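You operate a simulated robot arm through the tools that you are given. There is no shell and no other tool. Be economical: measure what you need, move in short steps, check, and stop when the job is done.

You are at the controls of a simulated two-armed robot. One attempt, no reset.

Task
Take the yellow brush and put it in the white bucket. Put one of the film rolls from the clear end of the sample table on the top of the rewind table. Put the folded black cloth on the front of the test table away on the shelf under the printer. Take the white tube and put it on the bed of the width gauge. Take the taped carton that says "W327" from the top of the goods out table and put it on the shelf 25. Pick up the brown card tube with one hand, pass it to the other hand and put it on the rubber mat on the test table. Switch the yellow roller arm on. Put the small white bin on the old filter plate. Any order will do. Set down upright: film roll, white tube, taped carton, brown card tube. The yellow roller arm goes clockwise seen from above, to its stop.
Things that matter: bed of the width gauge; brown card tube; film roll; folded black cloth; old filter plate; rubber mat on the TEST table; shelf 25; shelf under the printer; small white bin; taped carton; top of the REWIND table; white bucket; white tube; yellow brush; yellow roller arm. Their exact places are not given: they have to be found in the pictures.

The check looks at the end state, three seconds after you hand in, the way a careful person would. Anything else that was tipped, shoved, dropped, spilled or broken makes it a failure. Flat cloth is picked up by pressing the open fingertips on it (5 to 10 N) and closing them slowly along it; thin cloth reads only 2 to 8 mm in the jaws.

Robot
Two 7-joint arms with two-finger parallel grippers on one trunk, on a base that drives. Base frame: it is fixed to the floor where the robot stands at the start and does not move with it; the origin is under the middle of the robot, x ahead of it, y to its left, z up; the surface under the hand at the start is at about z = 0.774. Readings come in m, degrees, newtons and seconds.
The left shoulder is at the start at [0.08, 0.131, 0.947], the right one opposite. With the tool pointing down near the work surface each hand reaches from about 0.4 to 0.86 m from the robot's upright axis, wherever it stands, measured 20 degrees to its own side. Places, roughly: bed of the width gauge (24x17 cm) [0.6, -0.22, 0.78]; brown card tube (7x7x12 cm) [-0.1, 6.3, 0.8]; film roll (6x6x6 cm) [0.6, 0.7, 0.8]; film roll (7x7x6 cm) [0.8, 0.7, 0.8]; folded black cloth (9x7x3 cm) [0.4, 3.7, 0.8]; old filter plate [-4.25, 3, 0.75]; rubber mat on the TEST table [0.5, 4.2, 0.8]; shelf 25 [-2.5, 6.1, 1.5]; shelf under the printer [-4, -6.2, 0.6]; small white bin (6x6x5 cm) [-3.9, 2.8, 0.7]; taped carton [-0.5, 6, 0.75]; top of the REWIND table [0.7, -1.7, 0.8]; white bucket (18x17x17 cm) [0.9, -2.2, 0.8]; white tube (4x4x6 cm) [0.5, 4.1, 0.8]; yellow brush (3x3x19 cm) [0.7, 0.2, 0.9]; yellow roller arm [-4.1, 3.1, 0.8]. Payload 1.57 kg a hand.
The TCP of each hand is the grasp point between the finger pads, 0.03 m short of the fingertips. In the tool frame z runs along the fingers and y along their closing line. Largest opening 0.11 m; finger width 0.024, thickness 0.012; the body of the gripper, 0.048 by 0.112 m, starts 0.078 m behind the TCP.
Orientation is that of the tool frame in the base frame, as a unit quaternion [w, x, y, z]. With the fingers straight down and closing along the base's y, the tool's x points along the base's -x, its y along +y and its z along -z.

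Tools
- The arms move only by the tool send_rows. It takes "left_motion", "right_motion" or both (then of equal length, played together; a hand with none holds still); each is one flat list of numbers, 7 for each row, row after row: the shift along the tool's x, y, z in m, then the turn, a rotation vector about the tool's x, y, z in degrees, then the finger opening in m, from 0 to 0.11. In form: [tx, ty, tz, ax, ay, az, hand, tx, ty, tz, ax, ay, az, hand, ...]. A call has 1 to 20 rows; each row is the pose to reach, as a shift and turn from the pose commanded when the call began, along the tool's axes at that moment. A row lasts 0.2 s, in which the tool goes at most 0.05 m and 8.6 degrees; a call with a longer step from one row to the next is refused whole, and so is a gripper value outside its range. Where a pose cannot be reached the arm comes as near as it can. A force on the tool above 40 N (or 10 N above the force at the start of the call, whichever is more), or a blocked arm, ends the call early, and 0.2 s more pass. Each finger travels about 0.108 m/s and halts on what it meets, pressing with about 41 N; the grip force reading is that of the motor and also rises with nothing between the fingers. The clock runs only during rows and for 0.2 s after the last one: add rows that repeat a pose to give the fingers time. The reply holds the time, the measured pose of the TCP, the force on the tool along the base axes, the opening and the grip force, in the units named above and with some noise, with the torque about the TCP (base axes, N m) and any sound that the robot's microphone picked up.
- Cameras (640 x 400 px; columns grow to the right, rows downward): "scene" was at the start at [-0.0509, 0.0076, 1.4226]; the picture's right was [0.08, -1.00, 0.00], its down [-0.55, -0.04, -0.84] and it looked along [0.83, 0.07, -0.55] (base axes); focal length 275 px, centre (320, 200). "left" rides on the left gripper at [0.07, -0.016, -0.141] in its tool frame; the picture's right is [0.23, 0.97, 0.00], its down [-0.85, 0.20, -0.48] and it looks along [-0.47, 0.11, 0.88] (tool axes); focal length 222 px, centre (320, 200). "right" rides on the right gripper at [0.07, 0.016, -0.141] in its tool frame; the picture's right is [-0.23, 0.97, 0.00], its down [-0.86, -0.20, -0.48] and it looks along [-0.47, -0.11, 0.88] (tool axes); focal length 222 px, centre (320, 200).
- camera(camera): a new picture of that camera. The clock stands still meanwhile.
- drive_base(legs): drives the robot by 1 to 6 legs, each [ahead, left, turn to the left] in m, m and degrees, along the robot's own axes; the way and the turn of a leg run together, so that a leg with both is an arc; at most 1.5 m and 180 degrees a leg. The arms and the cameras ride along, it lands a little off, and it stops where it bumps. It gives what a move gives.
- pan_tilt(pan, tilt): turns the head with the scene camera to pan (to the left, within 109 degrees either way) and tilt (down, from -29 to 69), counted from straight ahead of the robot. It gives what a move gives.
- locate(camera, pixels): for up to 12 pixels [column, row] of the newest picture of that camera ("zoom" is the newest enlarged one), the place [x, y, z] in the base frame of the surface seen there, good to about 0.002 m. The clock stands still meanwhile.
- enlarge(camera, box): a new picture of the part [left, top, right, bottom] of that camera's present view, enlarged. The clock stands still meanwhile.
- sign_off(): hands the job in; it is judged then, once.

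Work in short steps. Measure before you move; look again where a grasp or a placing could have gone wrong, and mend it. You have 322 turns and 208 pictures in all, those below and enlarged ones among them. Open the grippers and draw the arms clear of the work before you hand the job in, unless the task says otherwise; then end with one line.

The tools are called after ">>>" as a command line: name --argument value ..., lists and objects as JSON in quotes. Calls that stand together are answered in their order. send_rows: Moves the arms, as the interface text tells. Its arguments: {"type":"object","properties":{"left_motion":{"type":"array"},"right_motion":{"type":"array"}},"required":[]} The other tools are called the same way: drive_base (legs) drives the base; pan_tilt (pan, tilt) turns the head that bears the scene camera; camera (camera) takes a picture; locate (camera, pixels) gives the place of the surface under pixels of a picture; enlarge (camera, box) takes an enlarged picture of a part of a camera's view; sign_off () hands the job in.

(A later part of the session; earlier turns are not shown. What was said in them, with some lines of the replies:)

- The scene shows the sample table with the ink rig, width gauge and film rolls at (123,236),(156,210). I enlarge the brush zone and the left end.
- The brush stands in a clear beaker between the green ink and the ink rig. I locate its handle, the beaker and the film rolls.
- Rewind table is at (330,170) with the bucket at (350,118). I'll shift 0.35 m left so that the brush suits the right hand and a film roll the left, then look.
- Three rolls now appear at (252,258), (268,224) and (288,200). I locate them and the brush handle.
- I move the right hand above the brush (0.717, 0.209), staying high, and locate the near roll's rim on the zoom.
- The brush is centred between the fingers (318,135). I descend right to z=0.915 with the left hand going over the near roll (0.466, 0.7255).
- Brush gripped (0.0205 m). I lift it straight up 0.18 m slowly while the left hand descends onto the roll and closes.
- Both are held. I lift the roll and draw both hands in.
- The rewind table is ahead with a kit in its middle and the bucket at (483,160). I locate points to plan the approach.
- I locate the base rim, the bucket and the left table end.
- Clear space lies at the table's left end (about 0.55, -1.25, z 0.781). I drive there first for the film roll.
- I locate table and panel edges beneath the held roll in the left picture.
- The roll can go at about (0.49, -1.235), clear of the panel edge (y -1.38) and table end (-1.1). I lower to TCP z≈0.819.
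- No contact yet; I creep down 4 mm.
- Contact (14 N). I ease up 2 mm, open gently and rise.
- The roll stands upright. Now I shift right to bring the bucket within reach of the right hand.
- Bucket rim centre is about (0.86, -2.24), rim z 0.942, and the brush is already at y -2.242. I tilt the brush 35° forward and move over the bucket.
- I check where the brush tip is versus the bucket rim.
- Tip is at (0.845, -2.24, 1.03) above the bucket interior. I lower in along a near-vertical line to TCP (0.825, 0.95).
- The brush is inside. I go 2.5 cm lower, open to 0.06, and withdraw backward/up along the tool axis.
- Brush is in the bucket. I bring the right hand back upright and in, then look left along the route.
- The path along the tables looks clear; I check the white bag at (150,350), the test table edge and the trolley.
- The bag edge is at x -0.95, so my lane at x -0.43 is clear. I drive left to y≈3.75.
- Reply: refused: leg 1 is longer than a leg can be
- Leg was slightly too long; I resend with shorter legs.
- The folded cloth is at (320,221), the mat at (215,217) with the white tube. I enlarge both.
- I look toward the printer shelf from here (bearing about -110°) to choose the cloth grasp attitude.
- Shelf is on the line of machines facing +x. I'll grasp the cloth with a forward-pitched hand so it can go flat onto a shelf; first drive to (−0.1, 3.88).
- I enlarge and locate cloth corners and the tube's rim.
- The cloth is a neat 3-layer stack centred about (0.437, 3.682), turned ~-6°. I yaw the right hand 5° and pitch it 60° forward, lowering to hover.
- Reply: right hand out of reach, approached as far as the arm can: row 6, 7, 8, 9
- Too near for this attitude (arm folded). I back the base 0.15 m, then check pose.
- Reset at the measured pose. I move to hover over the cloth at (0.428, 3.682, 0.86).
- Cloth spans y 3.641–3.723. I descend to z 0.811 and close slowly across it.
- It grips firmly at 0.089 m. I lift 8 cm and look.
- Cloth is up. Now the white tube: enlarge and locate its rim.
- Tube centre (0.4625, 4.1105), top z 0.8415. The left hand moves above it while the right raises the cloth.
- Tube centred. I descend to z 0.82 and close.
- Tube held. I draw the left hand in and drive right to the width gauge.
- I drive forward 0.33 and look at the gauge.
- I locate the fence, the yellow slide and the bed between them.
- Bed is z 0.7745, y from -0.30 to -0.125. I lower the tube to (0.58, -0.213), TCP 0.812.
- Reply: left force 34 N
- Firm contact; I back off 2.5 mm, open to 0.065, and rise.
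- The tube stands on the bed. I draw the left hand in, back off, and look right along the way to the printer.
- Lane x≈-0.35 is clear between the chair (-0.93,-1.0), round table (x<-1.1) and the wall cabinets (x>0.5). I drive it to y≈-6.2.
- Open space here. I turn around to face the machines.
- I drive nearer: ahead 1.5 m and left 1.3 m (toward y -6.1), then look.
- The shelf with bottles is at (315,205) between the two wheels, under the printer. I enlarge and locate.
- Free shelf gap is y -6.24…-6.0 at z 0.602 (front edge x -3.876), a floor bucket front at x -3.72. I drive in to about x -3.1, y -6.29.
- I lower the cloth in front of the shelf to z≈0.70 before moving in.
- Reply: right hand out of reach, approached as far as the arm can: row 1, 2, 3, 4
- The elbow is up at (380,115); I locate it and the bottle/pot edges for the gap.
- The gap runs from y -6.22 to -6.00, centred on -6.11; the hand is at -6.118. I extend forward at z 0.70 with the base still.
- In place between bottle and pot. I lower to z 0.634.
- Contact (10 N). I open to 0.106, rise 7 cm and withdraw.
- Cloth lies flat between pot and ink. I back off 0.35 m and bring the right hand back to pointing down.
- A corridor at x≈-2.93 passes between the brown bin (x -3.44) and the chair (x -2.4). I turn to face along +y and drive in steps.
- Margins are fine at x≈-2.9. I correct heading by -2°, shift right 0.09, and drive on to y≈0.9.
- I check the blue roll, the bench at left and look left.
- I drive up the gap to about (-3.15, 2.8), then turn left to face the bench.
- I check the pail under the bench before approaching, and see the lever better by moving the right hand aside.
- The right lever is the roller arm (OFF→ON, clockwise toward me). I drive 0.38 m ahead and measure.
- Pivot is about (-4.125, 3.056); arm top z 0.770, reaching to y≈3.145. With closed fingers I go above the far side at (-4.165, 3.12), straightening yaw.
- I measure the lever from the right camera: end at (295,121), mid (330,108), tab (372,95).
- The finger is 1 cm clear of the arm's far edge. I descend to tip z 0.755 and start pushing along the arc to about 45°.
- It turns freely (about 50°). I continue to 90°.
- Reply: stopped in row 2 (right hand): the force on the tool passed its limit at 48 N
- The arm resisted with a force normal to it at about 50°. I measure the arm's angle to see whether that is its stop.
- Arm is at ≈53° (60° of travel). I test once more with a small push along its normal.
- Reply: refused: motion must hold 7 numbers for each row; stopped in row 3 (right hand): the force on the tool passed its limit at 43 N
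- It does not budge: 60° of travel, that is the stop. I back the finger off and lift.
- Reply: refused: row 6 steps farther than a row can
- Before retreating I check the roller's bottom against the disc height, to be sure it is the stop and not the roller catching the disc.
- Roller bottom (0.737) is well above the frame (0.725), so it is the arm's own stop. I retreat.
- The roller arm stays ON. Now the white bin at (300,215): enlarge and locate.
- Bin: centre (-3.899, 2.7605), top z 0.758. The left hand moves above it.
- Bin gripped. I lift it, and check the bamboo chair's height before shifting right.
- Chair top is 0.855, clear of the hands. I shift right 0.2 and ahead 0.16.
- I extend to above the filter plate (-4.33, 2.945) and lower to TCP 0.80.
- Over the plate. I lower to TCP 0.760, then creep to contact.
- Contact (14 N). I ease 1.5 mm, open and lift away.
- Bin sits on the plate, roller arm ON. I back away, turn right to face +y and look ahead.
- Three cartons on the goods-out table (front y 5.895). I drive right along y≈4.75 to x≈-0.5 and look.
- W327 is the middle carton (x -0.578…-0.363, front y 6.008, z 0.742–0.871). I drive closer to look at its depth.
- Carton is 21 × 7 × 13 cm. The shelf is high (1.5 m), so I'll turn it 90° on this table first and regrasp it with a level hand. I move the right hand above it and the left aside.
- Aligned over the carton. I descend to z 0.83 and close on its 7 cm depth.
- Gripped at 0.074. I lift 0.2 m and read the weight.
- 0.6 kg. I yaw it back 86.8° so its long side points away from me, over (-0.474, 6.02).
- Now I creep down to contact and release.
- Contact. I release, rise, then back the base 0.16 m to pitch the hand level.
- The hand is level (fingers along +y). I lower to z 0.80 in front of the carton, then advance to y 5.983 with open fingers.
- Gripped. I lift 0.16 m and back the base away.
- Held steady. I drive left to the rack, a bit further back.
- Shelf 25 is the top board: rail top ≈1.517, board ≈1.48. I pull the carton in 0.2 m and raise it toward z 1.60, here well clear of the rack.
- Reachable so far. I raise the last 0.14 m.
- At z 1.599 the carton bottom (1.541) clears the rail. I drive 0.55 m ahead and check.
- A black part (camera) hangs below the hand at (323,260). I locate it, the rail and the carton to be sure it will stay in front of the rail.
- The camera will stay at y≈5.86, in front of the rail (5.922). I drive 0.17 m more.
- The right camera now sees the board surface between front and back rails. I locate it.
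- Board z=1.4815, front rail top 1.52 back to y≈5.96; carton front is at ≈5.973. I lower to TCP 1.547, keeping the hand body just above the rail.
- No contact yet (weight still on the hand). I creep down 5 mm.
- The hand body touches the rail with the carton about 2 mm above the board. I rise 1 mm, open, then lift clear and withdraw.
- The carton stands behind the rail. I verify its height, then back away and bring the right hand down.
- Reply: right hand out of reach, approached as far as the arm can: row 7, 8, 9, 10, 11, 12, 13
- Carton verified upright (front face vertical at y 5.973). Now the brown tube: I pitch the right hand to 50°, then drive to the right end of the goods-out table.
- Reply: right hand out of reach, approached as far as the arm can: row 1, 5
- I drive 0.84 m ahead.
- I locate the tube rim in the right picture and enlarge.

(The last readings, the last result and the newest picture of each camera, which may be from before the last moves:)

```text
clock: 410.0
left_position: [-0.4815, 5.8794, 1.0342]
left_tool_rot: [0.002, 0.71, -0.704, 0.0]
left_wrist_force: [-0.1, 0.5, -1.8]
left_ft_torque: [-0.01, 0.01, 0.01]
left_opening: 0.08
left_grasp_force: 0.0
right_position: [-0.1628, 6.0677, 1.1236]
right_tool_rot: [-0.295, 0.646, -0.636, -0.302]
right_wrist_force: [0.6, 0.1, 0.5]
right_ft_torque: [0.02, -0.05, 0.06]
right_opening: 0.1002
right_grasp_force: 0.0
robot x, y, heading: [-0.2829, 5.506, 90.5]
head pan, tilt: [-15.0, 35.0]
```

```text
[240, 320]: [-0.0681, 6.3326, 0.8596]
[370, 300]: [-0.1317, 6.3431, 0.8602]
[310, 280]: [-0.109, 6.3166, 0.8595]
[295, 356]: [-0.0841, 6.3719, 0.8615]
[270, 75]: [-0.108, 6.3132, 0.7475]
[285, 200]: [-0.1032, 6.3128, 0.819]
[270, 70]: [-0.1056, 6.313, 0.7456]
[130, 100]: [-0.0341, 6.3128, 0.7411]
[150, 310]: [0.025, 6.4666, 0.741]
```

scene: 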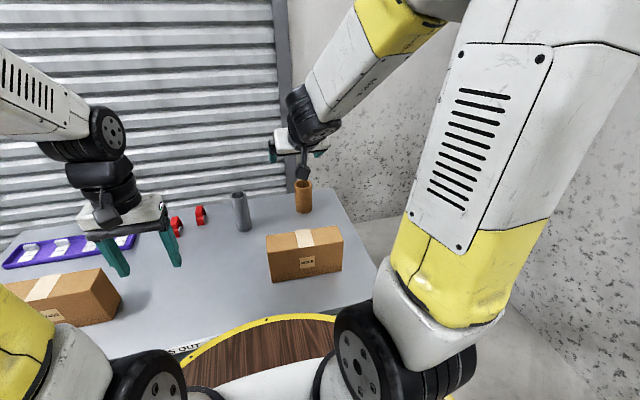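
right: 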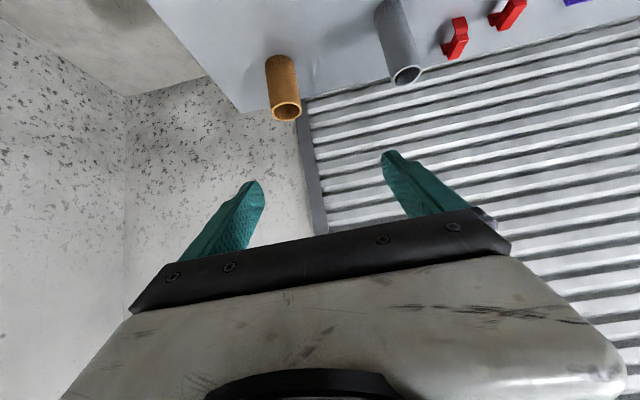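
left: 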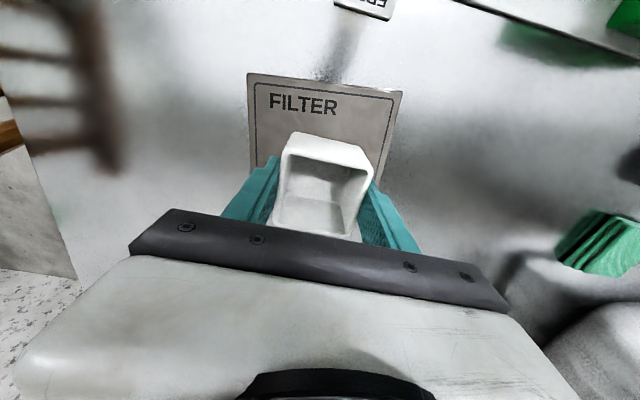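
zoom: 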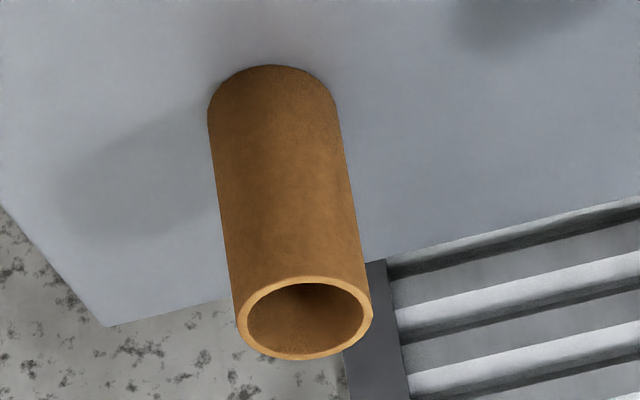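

Tube centre (-0.0999, 6.344), z 0.741–0.860. I move the 50°-pitched hand above it.

>>> send_rows --right_motion '[-0.0173, -0.0097, 0.0369, 0, 0, 0, 0.1, -0.0346, -0.0194, 0.0737, 0, 0, 0, 0.1, -0.0519, -0.029, 0.1106, 0, 0, 0, 0.1, -0.0691, -0.0387, 0.1474, 0, 0, 0, 0.1, -0.0864, -0.0484, 0.1843, 0, 0, 0, 0.1, -0.1037, -0.0581, 0.2211, 0, 0, 0, 0.1, -0.121, -0.0678, 0.258, 0, 0, 0, 0.1, -0.121, -0.0678, 0.258, 0, 0, 0, 0.1]'

>>> camera --camera "right"

>>> camera --camera "scene"

```text
clock: 411.8
left_position: [-0.4817, 5.8802, 1.0341]
left_tool_rot: [0.001, 0.71, -0.704, 0.0]
left_wrist_force: [-0.2, -0.4, 0.5]
left_ft_torque: [-0.02, 0.02, -0.01]
left_opening: 0.0798
left_grasp_force: 0.1
right_position: [-0.0988, 6.3438, 1.0477]
right_tool_rot: [-0.296, 0.645, -0.637, -0.301]
right_wrist_force: [-1.1, 0.3, -0.3]
right_ft_torque: [0.01, -0.03, 0.01]
right_opening: 0.1
right_grasp_force: 0.2
robot x, y, heading: [-0.2842, 5.5058, 90.4]
head pan, tilt: [-15.0, 35.0]
```

```text
70 pictures are left
```

right: 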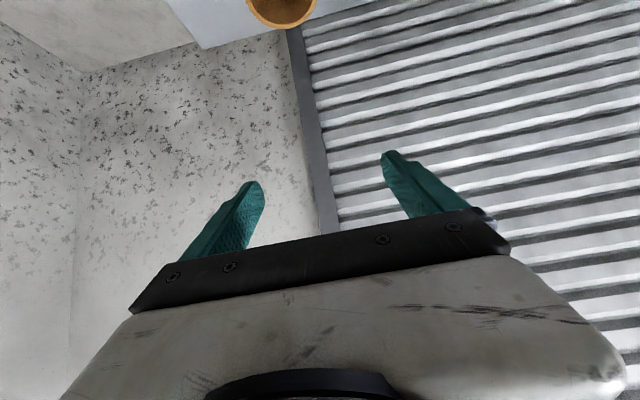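

```text
69 pictures are left
```

scene: 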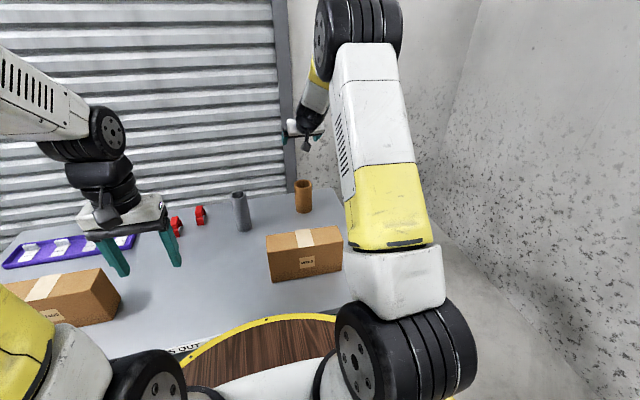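

I descend vertically to TCP z 0.784.

>>> send_rows --right_motion '[0.0289, 0, 0.0243, 0, 0, 0, 0.1, 0.0579, 0, 0.0487, 0, 0, 0, 0.1, 0.0868, 0, 0.073, 0, 0, 0, 0.1, 0.1158, 0, 0.0974, 0, 0, 0, 0.1, 0.1447, 0, 0.1217, 0, 0, 0, 0.1, 0.1737, 0, 0.1461, 0, 0, 0, 0.1, 0.1935, 0, 0.1627, 0, 0, 0, 0.1, 0.2018, 0, 0.1697, 0, 0, 0, 0.1, 0.2018, 0, 0.1697, 0, 0, 0, 0.1]'

>>> camera --camera "right"

```text
clock: 413.8
left_position: [-0.4816, 5.8786, 1.0339]
left_tool_rot: [0.002, 0.71, -0.704, 0.001]
left_wrist_force: [-0.3, -1.0, -0.5]
left_ft_torque: [0.01, 0.01, 0.0]
left_opening: 0.0801
left_grasp_force: 0.1
right_position: [-0.0995, 6.3438, 0.7869]
right_tool_rot: [-0.296, 0.645, -0.637, -0.3]
right_wrist_force: [-0.5, 0.2, -0.4]
right_ft_torque: [-0.01, 0.02, 0.0]
right_opening: 0.1002
right_grasp_force: 0.0
robot x, y, heading: [-0.2825, 5.5033, 90.2]
head pan, tilt: [-15.0, 35.0]
```

```text
68 pictures are left
```

right: 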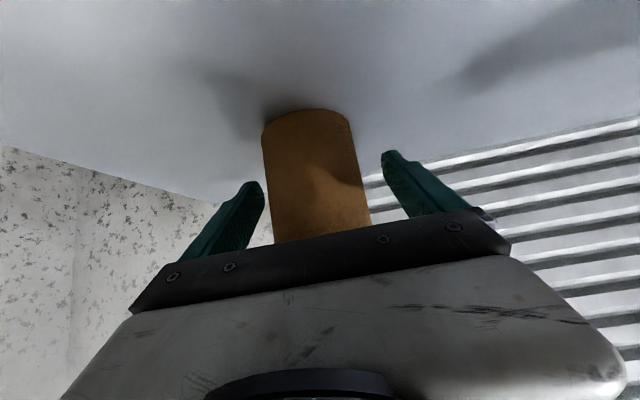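

Tube lies between the fingers. I close and lift 0.25 m straight up.

>>> send_rows --right_motion '[0, 0, 0, 0, 0, 0, 0.085, 0, 0, 0, 0, 0, 0, 0.07, 0, 0, 0, 0, 0, 0, 0.055, 0, 0, 0, 0, 0, 0, 0.045, 0, 0, 0, 0, 0, 0, 0.045, -0.0153, 0, -0.0129, 0, 0, 0, 0.045, -0.046, 0, -0.0386, 0, 0, 0, 0.045, -0.0765, 0, -0.0644, 0, 0, 0, 0.045, -0.107, 0, -0.09, 0, 0, 0, 0.045, -0.138, 0, -0.116, 0, 0, 0, 0.045, -0.168, 0, -0.1416, 0, 0, 0, 0.045, -0.1914, 0, -0.161, 0, 0, 0, 0.045, -0.1914, 0, -0.161, 0, 0, 0, 0.045]'

>>> camera --camera "right"

>>> camera --camera "scene"

```text
clock: 416.6
left_position: [-0.482, 5.8793, 1.0347]
left_tool_rot: [0.001, 0.71, -0.704, 0.0]
left_wrist_force: [0.0, -0.2, 0.0]
left_ft_torque: [-0.02, 0.03, -0.01]
left_opening: 0.0799
left_grasp_force: 0.0
right_position: [-0.0985, 6.3431, 1.038]
right_tool_rot: [-0.296, 0.645, -0.637, -0.3]
right_wrist_force: [0.0, 0.0, -0.6]
right_ft_torque: [-0.02, 0.02, -0.02]
right_opening: 0.067
right_grasp_force: 40.7
robot x, y, heading: [-0.2806, 5.5065, 90.5]
head pan, tilt: [-15.0, 35.0]
```

```text
67 pictures are left
```

right: 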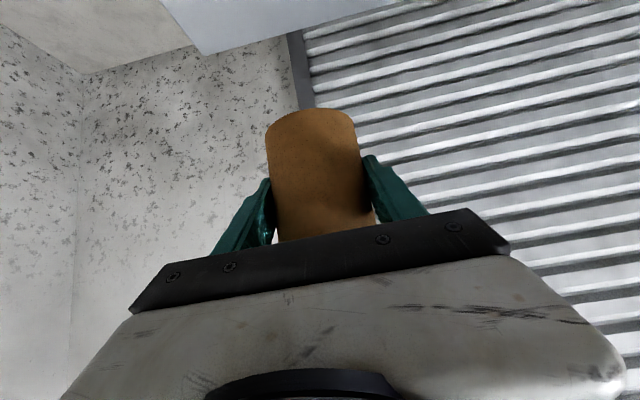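

```text
66 pictures are left
```

scene: 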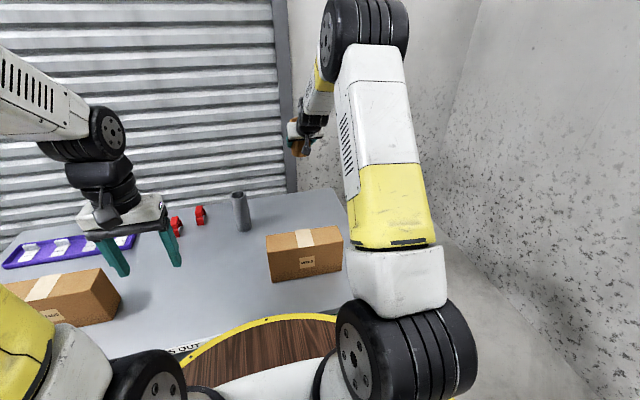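

Tube held in the right hand. I back off 0.75 m into free space for the handover.

>>> drive_base --legs '[[-0.75, 0, 0]]'

>>> pan_tilt --pan 0 --tilt 30

```text
clock: 420.7
left_position: [-0.4764, 5.1312, 1.0336]
left_tool_rot: [0.001, 0.709, -0.705, 0.0]
left_wrist_force: [-0.4, -0.3, -0.7]
left_ft_torque: [0.01, -0.02, 0.04]
left_opening: 0.0799
left_grasp_force: 0.0
right_position: [-0.0922, 5.5925, 1.0381]
right_tool_rot: [-0.296, 0.645, -0.638, -0.3]
right_wrist_force: [-0.2, -0.4, -1.2]
right_ft_torque: [0.0, 0.03, 0.0]
right_opening: 0.0669
right_grasp_force: 41.1
robot x, y, heading: [-0.2798, 4.759, 90.6]
head pan, tilt: [-15.0, 35.0]
```

```text
clock: 421.5
left_position: [-0.4765, 5.1311, 1.0344]
left_tool_rot: [0.0, 0.709, -0.705, 0.001]
left_wrist_force: [-0.4, -0.7, 0.7]
left_ft_torque: [-0.03, -0.01, -0.01]
left_opening: 0.0799
left_grasp_force: 0.1
right_position: [-0.0914, 5.5928, 1.0364]
right_tool_rot: [-0.296, 0.645, -0.638, -0.301]
right_wrist_force: [-0.3, 0.5, -1.0]
right_ft_torque: [0.02, 0.03, 0.01]
right_opening: 0.0673
right_grasp_force: 40.8
robot x, y, heading: [-0.2756, 4.7588, 90.5]
head pan, tilt: [0.0, 30.0]
```

I bring the tube to the middle in front (−0.25, 5.44, TCP z 0.93).

>>> send_rows --right_motion '[0.0297, 0.0268, -0.0078, 0, 0, 0, 0.045, 0.0593, 0.0537, -0.0155, 0, 0, 0, 0.045, 0.089, 0.0805, -0.0233, 0, 0, 0, 0.045, 0.1187, 0.1073, -0.031, 0, 0, 0, 0.045, 0.1483, 0.1342, -0.0388, 0, 0, 0, 0.045, 0.178, 0.161, -0.0465, 0, 0, 0, 0.045, 0.178, 0.161, -0.0465, 0, 0, 0, 0.045]' --left_motion '[0, 0, -0.03, 0, 0, 0, 0.1, 0, 0, -0.06, 0, 0, 0, 0.1, 0, 0, -0.09, 0, 0, 0, 0.1, 0, 0, -0.12, 0, 0, 0, 0.1, 0, 0, -0.12, 0, 0, 0, 0.1, 0, 0, -0.12, 0, 0, 0, 0.1, 0, 0, -0.12, 0, 0, 0, 0.1]'

>>> camera --camera "scene"

```text
clock: 423.1
left_position: [-0.4759, 5.1312, 1.1527]
left_tool_rot: [0.001, 0.709, -0.705, 0.0]
left_wrist_force: [0.3, 0.2, -1.0]
left_ft_torque: [0.02, 0.03, 0.0]
left_opening: 0.1
left_grasp_force: 0.1
right_position: [-0.2502, 5.4408, 0.9285]
right_tool_rot: [-0.296, 0.645, -0.637, -0.301]
right_wrist_force: [-0.6, -0.3, -0.6]
right_ft_torque: [0.0, -0.01, -0.02]
right_opening: 0.0669
right_grasp_force: 41.3
robot x, y, heading: [-0.2776, 4.7581, 90.5]
head pan, tilt: [0.0, 30.0]
```

```text
65 pictures are left
```

scene: 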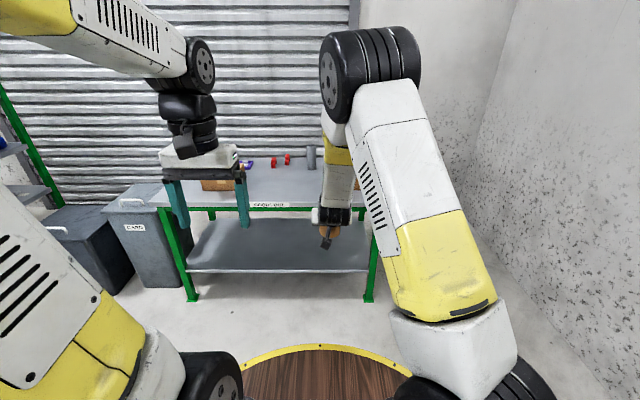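

I locate the right forearm and the tube relative to the space the left hand needs.

>>> locate --camera "scene" --pixels '[[340, 60], [335, 110], [335, 160], [335, 190], [330, 217], [322, 217], [336, 232], [350, 215], [326, 242], [350, 175], [330, 228]]'

>>> enlarge --camera "scene" --box '[280, 120, 420, 270]'

```text
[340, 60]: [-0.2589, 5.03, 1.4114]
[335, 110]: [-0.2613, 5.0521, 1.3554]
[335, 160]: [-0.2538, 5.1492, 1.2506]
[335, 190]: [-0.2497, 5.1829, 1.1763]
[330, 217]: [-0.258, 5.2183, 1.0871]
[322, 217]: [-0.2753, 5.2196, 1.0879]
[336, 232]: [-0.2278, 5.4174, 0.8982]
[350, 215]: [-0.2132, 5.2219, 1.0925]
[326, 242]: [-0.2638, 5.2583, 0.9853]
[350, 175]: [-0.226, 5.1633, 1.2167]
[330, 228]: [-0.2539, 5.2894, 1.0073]
```

```text
2.67 times, centred on (350, 195) of scene
```

zoom: 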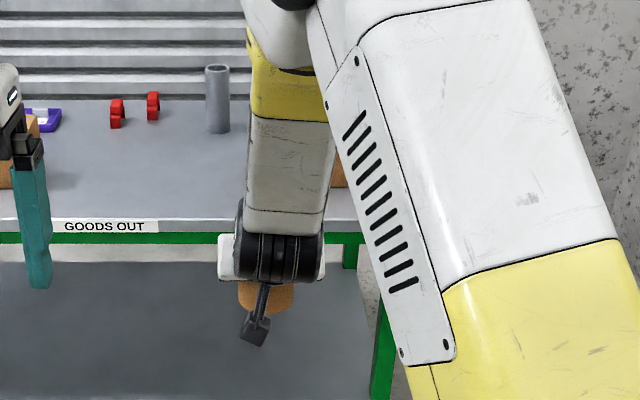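

Clearance to the right forearm looks modest, so I shift the tube 0.1 m right while the left hand first moves forward on its own side.

>>> send_rows --right_motion '[0, -0.03, 0, 0, 0, 0, 0.045, 0, -0.06, 0, 0, 0, 0, 0.045, 0, -0.09, 0, 0, 0, 0, 0.045, 0, -0.1, 0, 0, 0, 0, 0.045, 0, -0.1, 0, 0, 0, 0, 0.045, 0, -0.1, 0, 0, 0, 0, 0.045, 0, -0.1, 0, 0, 0, 0, 0.045, 0, -0.1, 0, 0, 0, 0, 0.045]' --left_motion '[-0.044, 0, 0, 0, 0, 0, 0.1, -0.088, 0, 0, 0, 0, 0, 0.1, -0.132, 0, 0, 0, 0, 0, 0.1, -0.176, 0, 0, 0, 0, 0, 0.1, -0.22, 0, 0, 0, 0, 0, 0.1, -0.264, 0, 0, 0, 0, 0, 0.1, -0.309, 0, 0, 0, 0, 0, 0.1, -0.309, 0, 0, 0, 0, 0, 0.1]'

>>> send_rows --left_motion '[0, -0.04, 0, 0, 0, 0, 0.1, 0, -0.08, 0, 0, 0, 0, 0.1, 0, -0.12, 0, 0, 0, 0, 0.1, 0, -0.16, 0, 0, 0, 0, 0.1, 0, -0.2, 0, 0, 0, 0, 0.1, 0, -0.2, 0, 0, 0, 0, 0.1]'

>>> camera --camera "scene"

>>> camera --camera "left"

```text
clock: 424.9
left_position: [-0.4779, 5.4395, 1.1545]
left_tool_rot: [0.0, 0.71, -0.705, 0.0]
left_wrist_force: [0.2, 0.1, -0.1]
left_ft_torque: [0.02, -0.01, 0.03]
left_opening: 0.1
left_grasp_force: 0.0
right_position: [-0.1513, 5.4417, 0.9295]
right_tool_rot: [-0.296, 0.645, -0.638, -0.3]
right_wrist_force: [-0.1, 0.9, -0.9]
right_ft_torque: [0.02, 0.01, 0.0]
right_opening: 0.0671
right_grasp_force: 40.7
robot x, y, heading: [-0.2787, 4.757, 90.4]
head pan, tilt: [0.0, 30.0]
```

```text
clock: 426.3
left_position: [-0.2773, 5.4425, 1.1531]
left_tool_rot: [0.001, 0.709, -0.705, -0.001]
left_wrist_force: [-0.3, 1.2, -0.1]
left_ft_torque: [0.01, 0.01, -0.01]
left_opening: 0.1
left_grasp_force: 0.0
right_position: [-0.1502, 5.4425, 0.9304]
right_tool_rot: [-0.295, 0.645, -0.637, -0.301]
right_wrist_force: [0.1, -0.1, -1.0]
right_ft_torque: [0.02, 0.02, 0.02]
right_opening: 0.0672
right_grasp_force: 41.2
robot x, y, heading: [-0.2767, 4.7564, 90.3]
head pan, tilt: [0.0, 30.0]
```

```text
63 pictures are left
```

scene: 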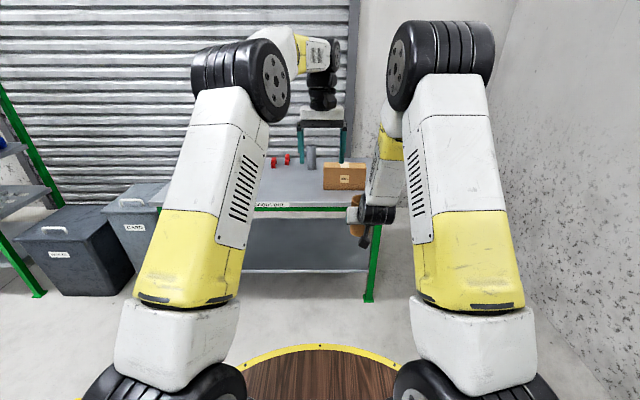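

```text
62 pictures are left
```

left: 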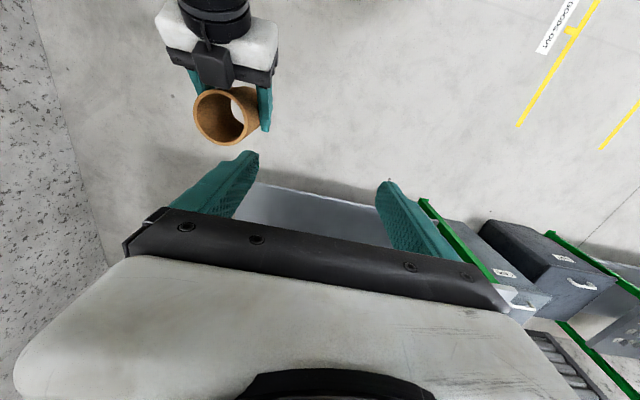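

The left camera sees the tube rim at (225,117) in the right hand. I locate it.

>>> locate --camera "left" --pixels '[[197, 118], [222, 142], [208, 92], [250, 125], [258, 105], [215, 60], [240, 45], [200, 105]]'

```text
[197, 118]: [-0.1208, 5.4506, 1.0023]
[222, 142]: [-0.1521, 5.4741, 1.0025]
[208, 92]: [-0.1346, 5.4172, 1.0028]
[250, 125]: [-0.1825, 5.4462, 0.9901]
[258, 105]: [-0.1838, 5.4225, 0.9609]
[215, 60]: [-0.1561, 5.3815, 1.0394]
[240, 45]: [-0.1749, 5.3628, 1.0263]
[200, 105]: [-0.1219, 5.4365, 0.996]
```

Rim centre (-0.1515, 5.4425), top z 1.0025. I move the left hand over it and then down to TCP z 1.008.

>>> send_rows --left_motion '[0, -0.042, 0, 0, 0, 0, 0.1, 0, -0.084, 0, 0, 0, 0, 0.1, 0, -0.1258, 0, 0, 0, 0, 0.1, 0, -0.1258, 0.03, 0, 0, 0, 0.1, 0, -0.1258, 0.06, 0, 0, 0, 0.1, 0, -0.1258, 0.08, 0, 0, 0, 0.1, 0, -0.1258, 0.08, 0, 0, 0, 0.1]'

>>> camera --camera "left"

>>> camera --camera "scene"

```text
clock: 427.9
left_position: [-0.1526, 5.4418, 1.0716]
left_tool_rot: [0.001, 0.71, -0.705, 0.0]
left_wrist_force: [-0.7, 0.4, 1.0]
left_ft_torque: [-0.03, -0.02, 0.01]
left_opening: 0.1001
left_grasp_force: 0.0
right_position: [-0.15, 5.4416, 0.93]
right_tool_rot: [-0.296, 0.645, -0.638, -0.3]
right_wrist_force: [0.0, 0.1, -0.4]
right_ft_torque: [0.0, 0.01, -0.01]
right_opening: 0.0668
right_grasp_force: 40.6
robot x, y, heading: [-0.2779, 4.7564, 90.2]
head pan, tilt: [0.0, 30.0]
```

```text
61 pictures are left
```

left: 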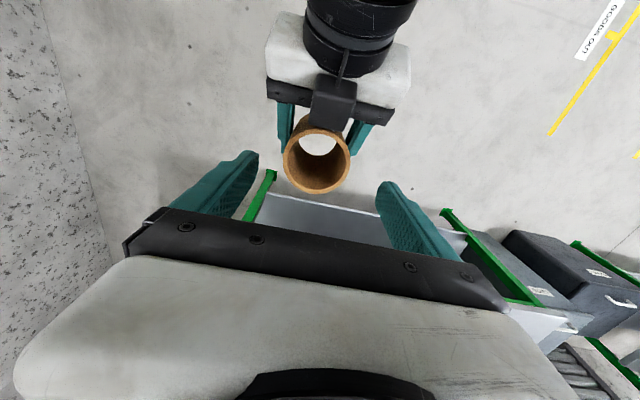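

```text
60 pictures are left
```

scene: 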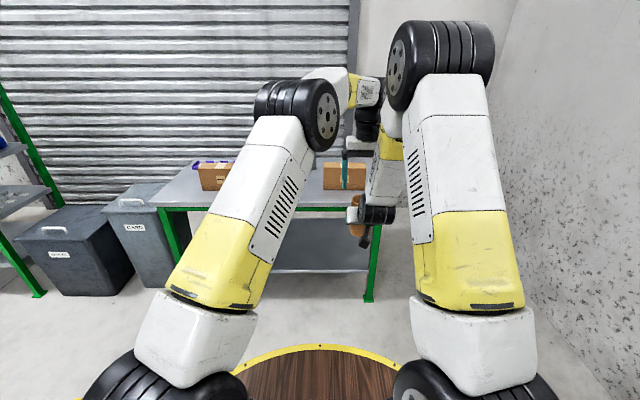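

Lined up. I lower 0.063 m and close the left fingers on the top of the tube.

>>> send_rows --left_motion '[0, 0, 0.025, 0, 0, 0, 0.1, 0, 0, 0.05, 0, 0, 0, 0.1, 0, 0, 0.0635, 0, 0, 0, 0.1, 0, 0, 0.0635, 0, 0, 0, 0.1, 0, 0, 0.0635, 0, 0, 0, 0.085, 0, 0, 0.0635, 0, 0, 0, 0.07, 0, 0, 0.0635, 0, 0, 0, 0.055, 0, 0, 0.0635, 0, 0, 0, 0.045, 0, 0, 0.0635, 0, 0, 0, 0.045]'

>>> camera --camera "left"

```text
clock: 429.9
left_position: [-0.1507, 5.4408, 1.0086]
left_tool_rot: [0.0, 0.708, -0.706, 0.0]
left_wrist_force: [11.3, 5.7, -4.1]
left_ft_torque: [0.25, 0.08, -0.07]
left_opening: 0.0666
left_grasp_force: 40.5
right_position: [-0.1518, 5.4411, 0.9317]
right_tool_rot: [-0.296, 0.646, -0.637, -0.301]
right_wrist_force: [-11.4, -5.9, 2.8]
right_ft_torque: [0.13, -0.98, 0.06]
right_opening: 0.067
right_grasp_force: 41.1
robot x, y, heading: [-0.2788, 4.7608, 90.3]
head pan, tilt: [0.0, 30.0]
```

```text
59 pictures are left
```

left: 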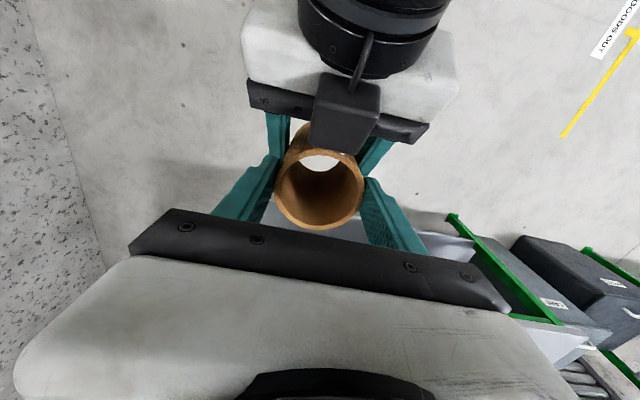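

Both hands hold it. I open the right hand and withdraw it straight back and slightly down.

>>> send_rows --right_motion '[0, 0, 0, 0, 0, 0, 0.07, 0, 0, 0, 0, 0, 0, 0.085, 0, 0, 0, 0, 0, 0, 0.1, 0, 0, 0, 0, 0, 0, 0.1, 0.0187, 0, -0.017, 0, 0, 0, 0.1, 0.0373, 0, -0.034, 0, 0, 0, 0.1, 0.056, 0, -0.051, 0, 0, 0, 0.1, 0.0747, 0, -0.068, 0, 0, 0, 0.1, 0.0933, 0, -0.085, 0, 0, 0, 0.1, 0.112, 0, -0.102, 0, 0, 0, 0.1]'

>>> camera --camera "left"

>>> camera --camera "scene"

```text
clock: 432.1
left_position: [-0.1529, 5.4407, 1.0095]
left_tool_rot: [0.001, 0.709, -0.706, 0.001]
left_wrist_force: [-0.4, -0.9, 0.7]
left_ft_torque: [-0.02, 0.04, 0.02]
left_opening: 0.0668
left_grasp_force: 41.4
right_position: [-0.1516, 5.3097, 0.9078]
right_tool_rot: [-0.295, 0.645, -0.638, -0.299]
right_wrist_force: [0.2, 0.1, 0.8]
right_ft_torque: [-0.01, 0.01, -0.01]
right_opening: 0.1
right_grasp_force: 0.2
right hand out of reach, approached as far as the arm can: row 10
robot x, y, heading: [-0.2807, 4.7563, 90.4]
head pan, tilt: [0.0, 30.0]
```

```text
58 pictures are left
```

left: 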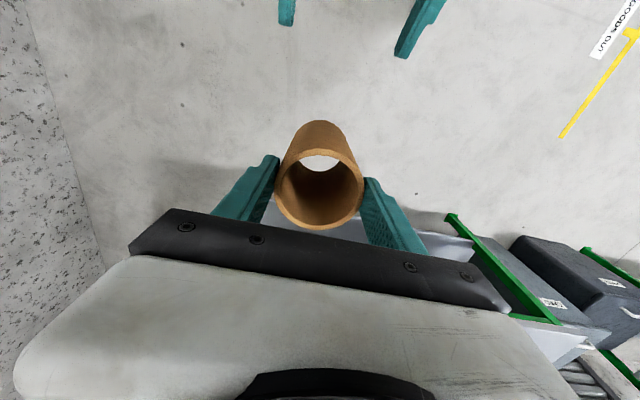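

```text
57 pictures are left
```

scene: 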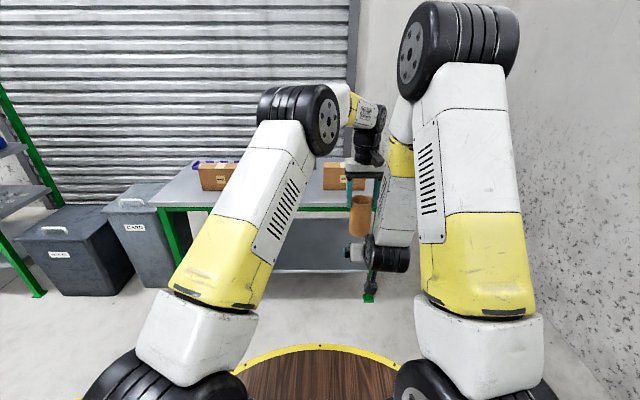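

The tube is now in the left hand. I draw it to the left, then restore the right hand to pointing down.

>>> send_rows --left_motion '[0, 0.03, -0.03, 0, 0, 0, 0.045, 0, 0.07, -0.04, 0, 0, 0, 0.045, 0, 0.11, -0.05, 0, 0, 0, 0.045, 0, 0.15, -0.06, 0, 0, 0, 0.045, 0.02, 0.19, -0.06, 0, 0, 0, 0.045, 0.05, 0.23, -0.06, 0, 0, 0, 0.045, 0.08, 0.26, -0.06, 0, 0, 0, 0.045, 0.1, 0.29, -0.06, 0, 0, 0, 0.045]'

>>> send_rows --right_motion '[-0.015, 0, -0.01, 0, 8, 0, 0.1, -0.03, -0.01, -0.02, 0, 16, 0, 0.1, -0.045, -0.02, -0.03, 0, 24, 0, 0.1, -0.06, -0.03, -0.04, 0, 32, 0, 0.1, -0.08, -0.04, -0.05, 0, 40, 0, 0.1, -0.1, -0.05, -0.06, 0, 48, 0, 0.1, -0.12, -0.06, -0.06, 0, 50, 0, 0.1, -0.14, -0.07, -0.07, 0, 50, 0, 0.1, -0.16, -0.08, -0.08, 0, 50, 0, 0.08]'

>>> camera --camera "scene"

```text
clock: 433.9
left_position: [-0.442, 5.3403, 1.0685]
left_tool_rot: [0.002, 0.708, -0.706, 0.0]
left_wrist_force: [0.5, -0.5, -0.9]
left_ft_torque: [-0.03, 0.05, -0.03]
left_opening: 0.0667
left_grasp_force: 40.9
right_position: [-0.1502, 5.3108, 0.9076]
right_tool_rot: [-0.296, 0.644, -0.638, -0.301]
right_wrist_force: [-0.3, 0.7, -0.8]
right_ft_torque: [-0.02, 0.01, 0.0]
right_opening: 0.1002
right_grasp_force: 0.1
robot x, y, heading: [-0.2774, 4.7548, 90.3]
head pan, tilt: [0.0, 30.0]
```

```text
clock: 435.9
left_position: [-0.4406, 5.3405, 1.0691]
left_tool_rot: [0.0, 0.709, -0.705, 0.0]
left_wrist_force: [0.0, 0.1, -1.4]
left_ft_torque: [-0.01, -0.02, 0.04]
left_opening: 0.0668
left_grasp_force: 41.0
right_position: [-0.0703, 5.3544, 1.0849]
right_tool_rot: [0.0, 0.711, -0.703, 0.002]
right_wrist_force: [0.2, 0.1, -0.3]
right_ft_torque: [-0.03, 0.01, 0.0]
right_opening: 0.0798
right_grasp_force: 0.0
robot x, y, heading: [-0.2761, 4.7555, 90.3]
head pan, tilt: [0.0, 30.0]
```

```text
56 pictures are left
```

scene: 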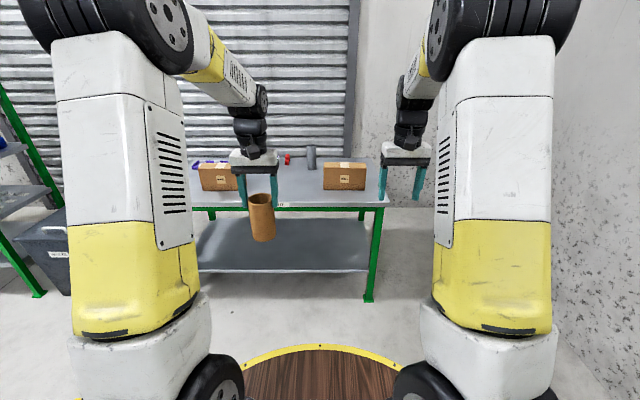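

I turn right to face the test table and shift toward the mat.

>>> drive_base --legs '[[-0.1, 0, 0], [0, 0, -90.3], [0, -0.7, 0]]'

>>> pan_tilt --pan 10 --tilt 35

>>> camera --camera "scene"

```text
clock: 444.2
left_position: [0.3083, 4.1275, 1.0688]
left_tool_rot: [0.0, 0.0, 1.0, 0.001]
left_wrist_force: [0.9, -0.3, -0.7]
left_ft_torque: [-0.03, 0.01, 0.0]
left_opening: 0.0669
left_grasp_force: 41.0
right_position: [0.3196, 3.7562, 1.0831]
right_tool_rot: [-0.001, -0.003, 1.0, 0.0]
right_wrist_force: [0.6, 0.5, -0.3]
right_ft_torque: [0.03, -0.01, 0.01]
right_opening: 0.0799
right_grasp_force: 0.0
robot x, y, heading: [-0.2767, 3.9664, 0.1]
head pan, tilt: [0.0, 30.0]
```

```text
clock: 444.9
left_position: [0.3086, 4.1273, 1.0696]
left_tool_rot: [-0.001, -0.001, 1.0, 0.001]
left_wrist_force: [0.5, -0.6, -0.9]
left_ft_torque: [0.05, -0.01, 0.02]
left_opening: 0.0666
left_grasp_force: 40.6
right_position: [0.3194, 3.7568, 1.0838]
right_tool_rot: [-0.002, -0.003, 1.0, 0.0]
right_wrist_force: [0.0, 0.1, -0.6]
right_ft_torque: [0.04, 0.01, 0.02]
right_opening: 0.0801
right_grasp_force: 0.2
robot x, y, heading: [-0.2772, 3.9654, 0.4]
head pan, tilt: [10.0, 35.0]
```

```text
55 pictures are left
```

scene: 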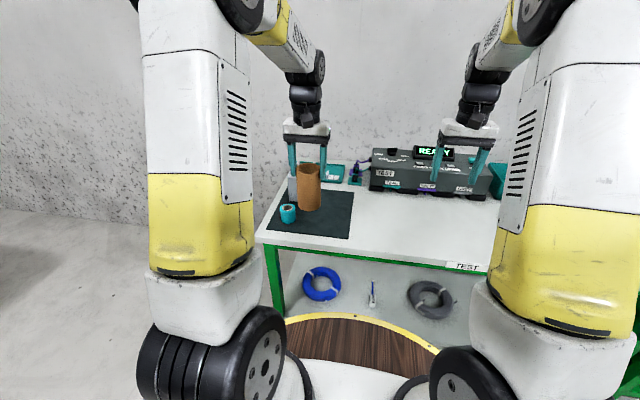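

Mat is free at (0.48, 4.09). I move over it and lower to TCP 0.914.

>>> send_rows --left_motion '[-0.04, -0.01, 0, 0, 0, 0, 0.045, -0.08, -0.02, 0, 0, 0, 0, 0.045, -0.12, -0.03, 0, 0, 0, 0, 0.045, -0.16, -0.037, 0, 0, 0, 0, 0.045, -0.1714, -0.037, 0.03, 0, 0, 0, 0.045, -0.1714, -0.037, 0.07, 0, 0, 0, 0.045, -0.1714, -0.037, 0.11, 0, 0, 0, 0.045, -0.1714, -0.037, 0.14, 0, 0, 0, 0.045, -0.1714, -0.037, 0.1546, 0, 0, 0, 0.045, -0.1714, -0.037, 0.1546, 0, 0, 0, 0.045]'

>>> camera --camera "left"

>>> enlarge --camera "scene" --box '[250, 120, 390, 250]'

```text
clock: 447.1
left_position: [0.4796, 4.0912, 0.9139]
left_tool_rot: [0.0, -0.001, 1.0, 0.001]
left_wrist_force: [0.0, -0.2, -1.3]
left_ft_torque: [0.0, -0.01, 0.02]
left_opening: 0.0666
left_grasp_force: 41.1
right_position: [0.3199, 3.7567, 1.0843]
right_tool_rot: [0.0, -0.004, 1.0, 0.0]
right_wrist_force: [-0.7, -0.1, 0.4]
right_ft_torque: [-0.02, -0.01, 0.02]
right_opening: 0.0799
right_grasp_force: 0.1
robot x, y, heading: [-0.2744, 3.9653, 0.4]
head pan, tilt: [10.0, 35.0]
```

```text
54 pictures are left
```

left: 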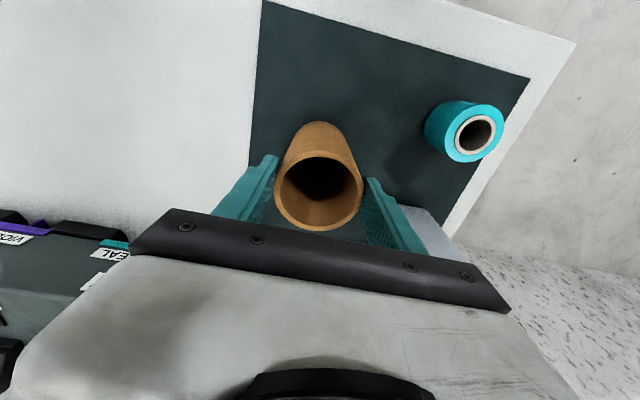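

```text
3.08 times, centred on (320, 185) of scene
```

zoom: 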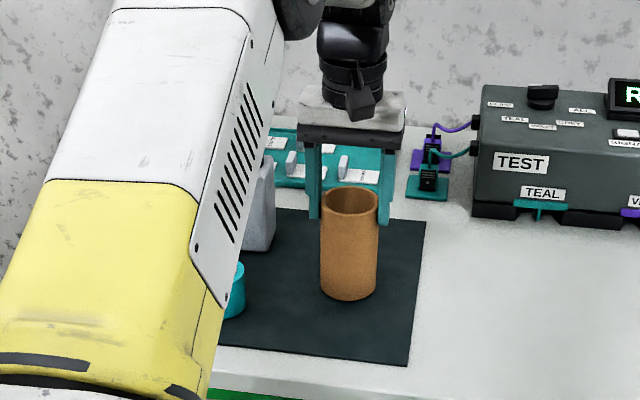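

Tube is upright just over the mat. I creep down to contact.

>>> send_rows --left_motion '[0, 0, 0.0015, 0, 0, 0, 0.045, 0, 0, 0.003, 0, 0, 0, 0.045, 0, 0, 0.0045, 0, 0, 0, 0.045, 0, 0, 0.0045, 0, 0, 0, 0.045]'

```text
clock: 448.1
left_position: [0.4793, 4.09, 0.9089]
left_tool_rot: [-0.001, -0.001, 1.0, 0.0]
left_wrist_force: [-1.6, -0.5, 1.9]
left_ft_torque: [0.0, 0.09, -0.01]
left_opening: 0.0667
left_grasp_force: 41.2
right_position: [0.32, 3.7575, 1.0844]
right_tool_rot: [0.0, -0.004, 1.0, 0.0]
right_wrist_force: [-0.3, 0.0, 0.8]
right_ft_torque: [0.05, 0.0, 0.01]
right_opening: 0.0799
right_grasp_force: 0.3
robot x, y, heading: [-0.2726, 3.9666, 0.2]
head pan, tilt: [10.0, 35.0]
```

Light contact (≈3 N). I press 1 mm more, then open and rise.

>>> send_rows --left_motion '[0, 0, 0.0008, 0, 0, 0, 0.045, 0, 0, 0.0005, 0, 0, 0, 0.065, 0, 0, 0.0005, 0, 0, 0, 0.08, 0, 0, 0.0005, 0, 0, 0, 0.095, 0, 0, 0.0005, 0, 0, 0, 0.095, 0, 0, -0.03, 0, 0, 0, 0.095, 0, 0, -0.06, 0, 0, 0, 0.095, 0, 0, -0.1, 0, 0, 0, 0.095, 0, 0, -0.14, 0, 0, 0, 0.095, 0.03, 0.02, -0.16, 0, 0, 0, 0.095, 0.07, 0.04, -0.17, 0, 0, 0, 0.095, 0.11, 0.06, -0.17, 0, 0, 0, 0.095, 0.15, 0.08, -0.17, 0, 0, 0, 0.095]'

>>> drive_base --legs '[[-0.2, 0, 0]]'

>>> camera --camera "scene"

```text
clock: 450.9
left_position: [0.3307, 4.1708, 1.08]
left_tool_rot: [-0.001, -0.001, 1.0, 0.001]
left_wrist_force: [0.3, -0.2, -1.3]
left_ft_torque: [0.01, 0.05, -0.01]
left_opening: 0.0951
left_grasp_force: 0.1
right_position: [0.3185, 3.7548, 1.0843]
right_tool_rot: [-0.002, -0.003, 1.0, 0.001]
right_wrist_force: [0.6, 0.7, -0.6]
right_ft_torque: [0.01, 0.03, 0.0]
right_opening: 0.0801
right_grasp_force: 0.1
robot x, y, heading: [-0.2723, 3.9672, 0.0]
head pan, tilt: [10.0, 35.0]
```

```text
clock: 452.5
left_position: [0.1305, 4.1718, 1.0805]
left_tool_rot: [0.0, -0.001, 1.0, 0.001]
left_wrist_force: [0.4, 0.8, 0.3]
left_ft_torque: [0.0, 0.03, -0.01]
left_opening: 0.0947
left_grasp_force: 0.0
right_position: [0.1186, 3.7573, 1.0842]
right_tool_rot: [-0.001, -0.005, 1.0, -0.001]
right_wrist_force: [0.4, -0.2, 0.4]
right_ft_torque: [0.02, 0.0, 0.0]
right_opening: 0.0799
right_grasp_force: 0.0
robot x, y, heading: [-0.4779, 3.965, 0.2]
head pan, tilt: [10.0, 35.0]
```

```text
52 pictures are left
```

scene: 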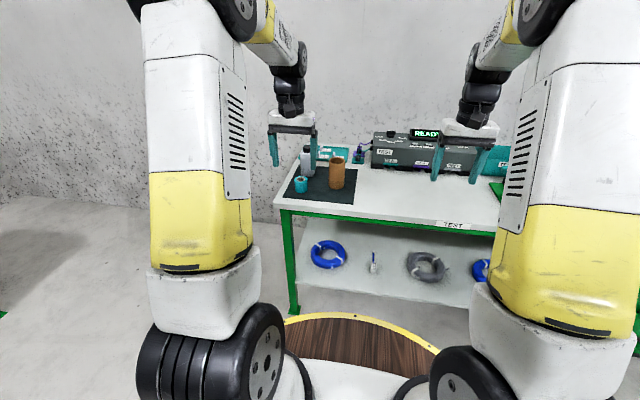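

The brown tube stands upright on the mat at (337,172), both grippers are open and clear. All eight jobs are done, so I hand in.

>>> sign_off

```text
The job is handed in.
```

All eight jobs are done and I have handed in. Each item was checked in the pictures after it was set down, and both grippers are open and clear of the work.
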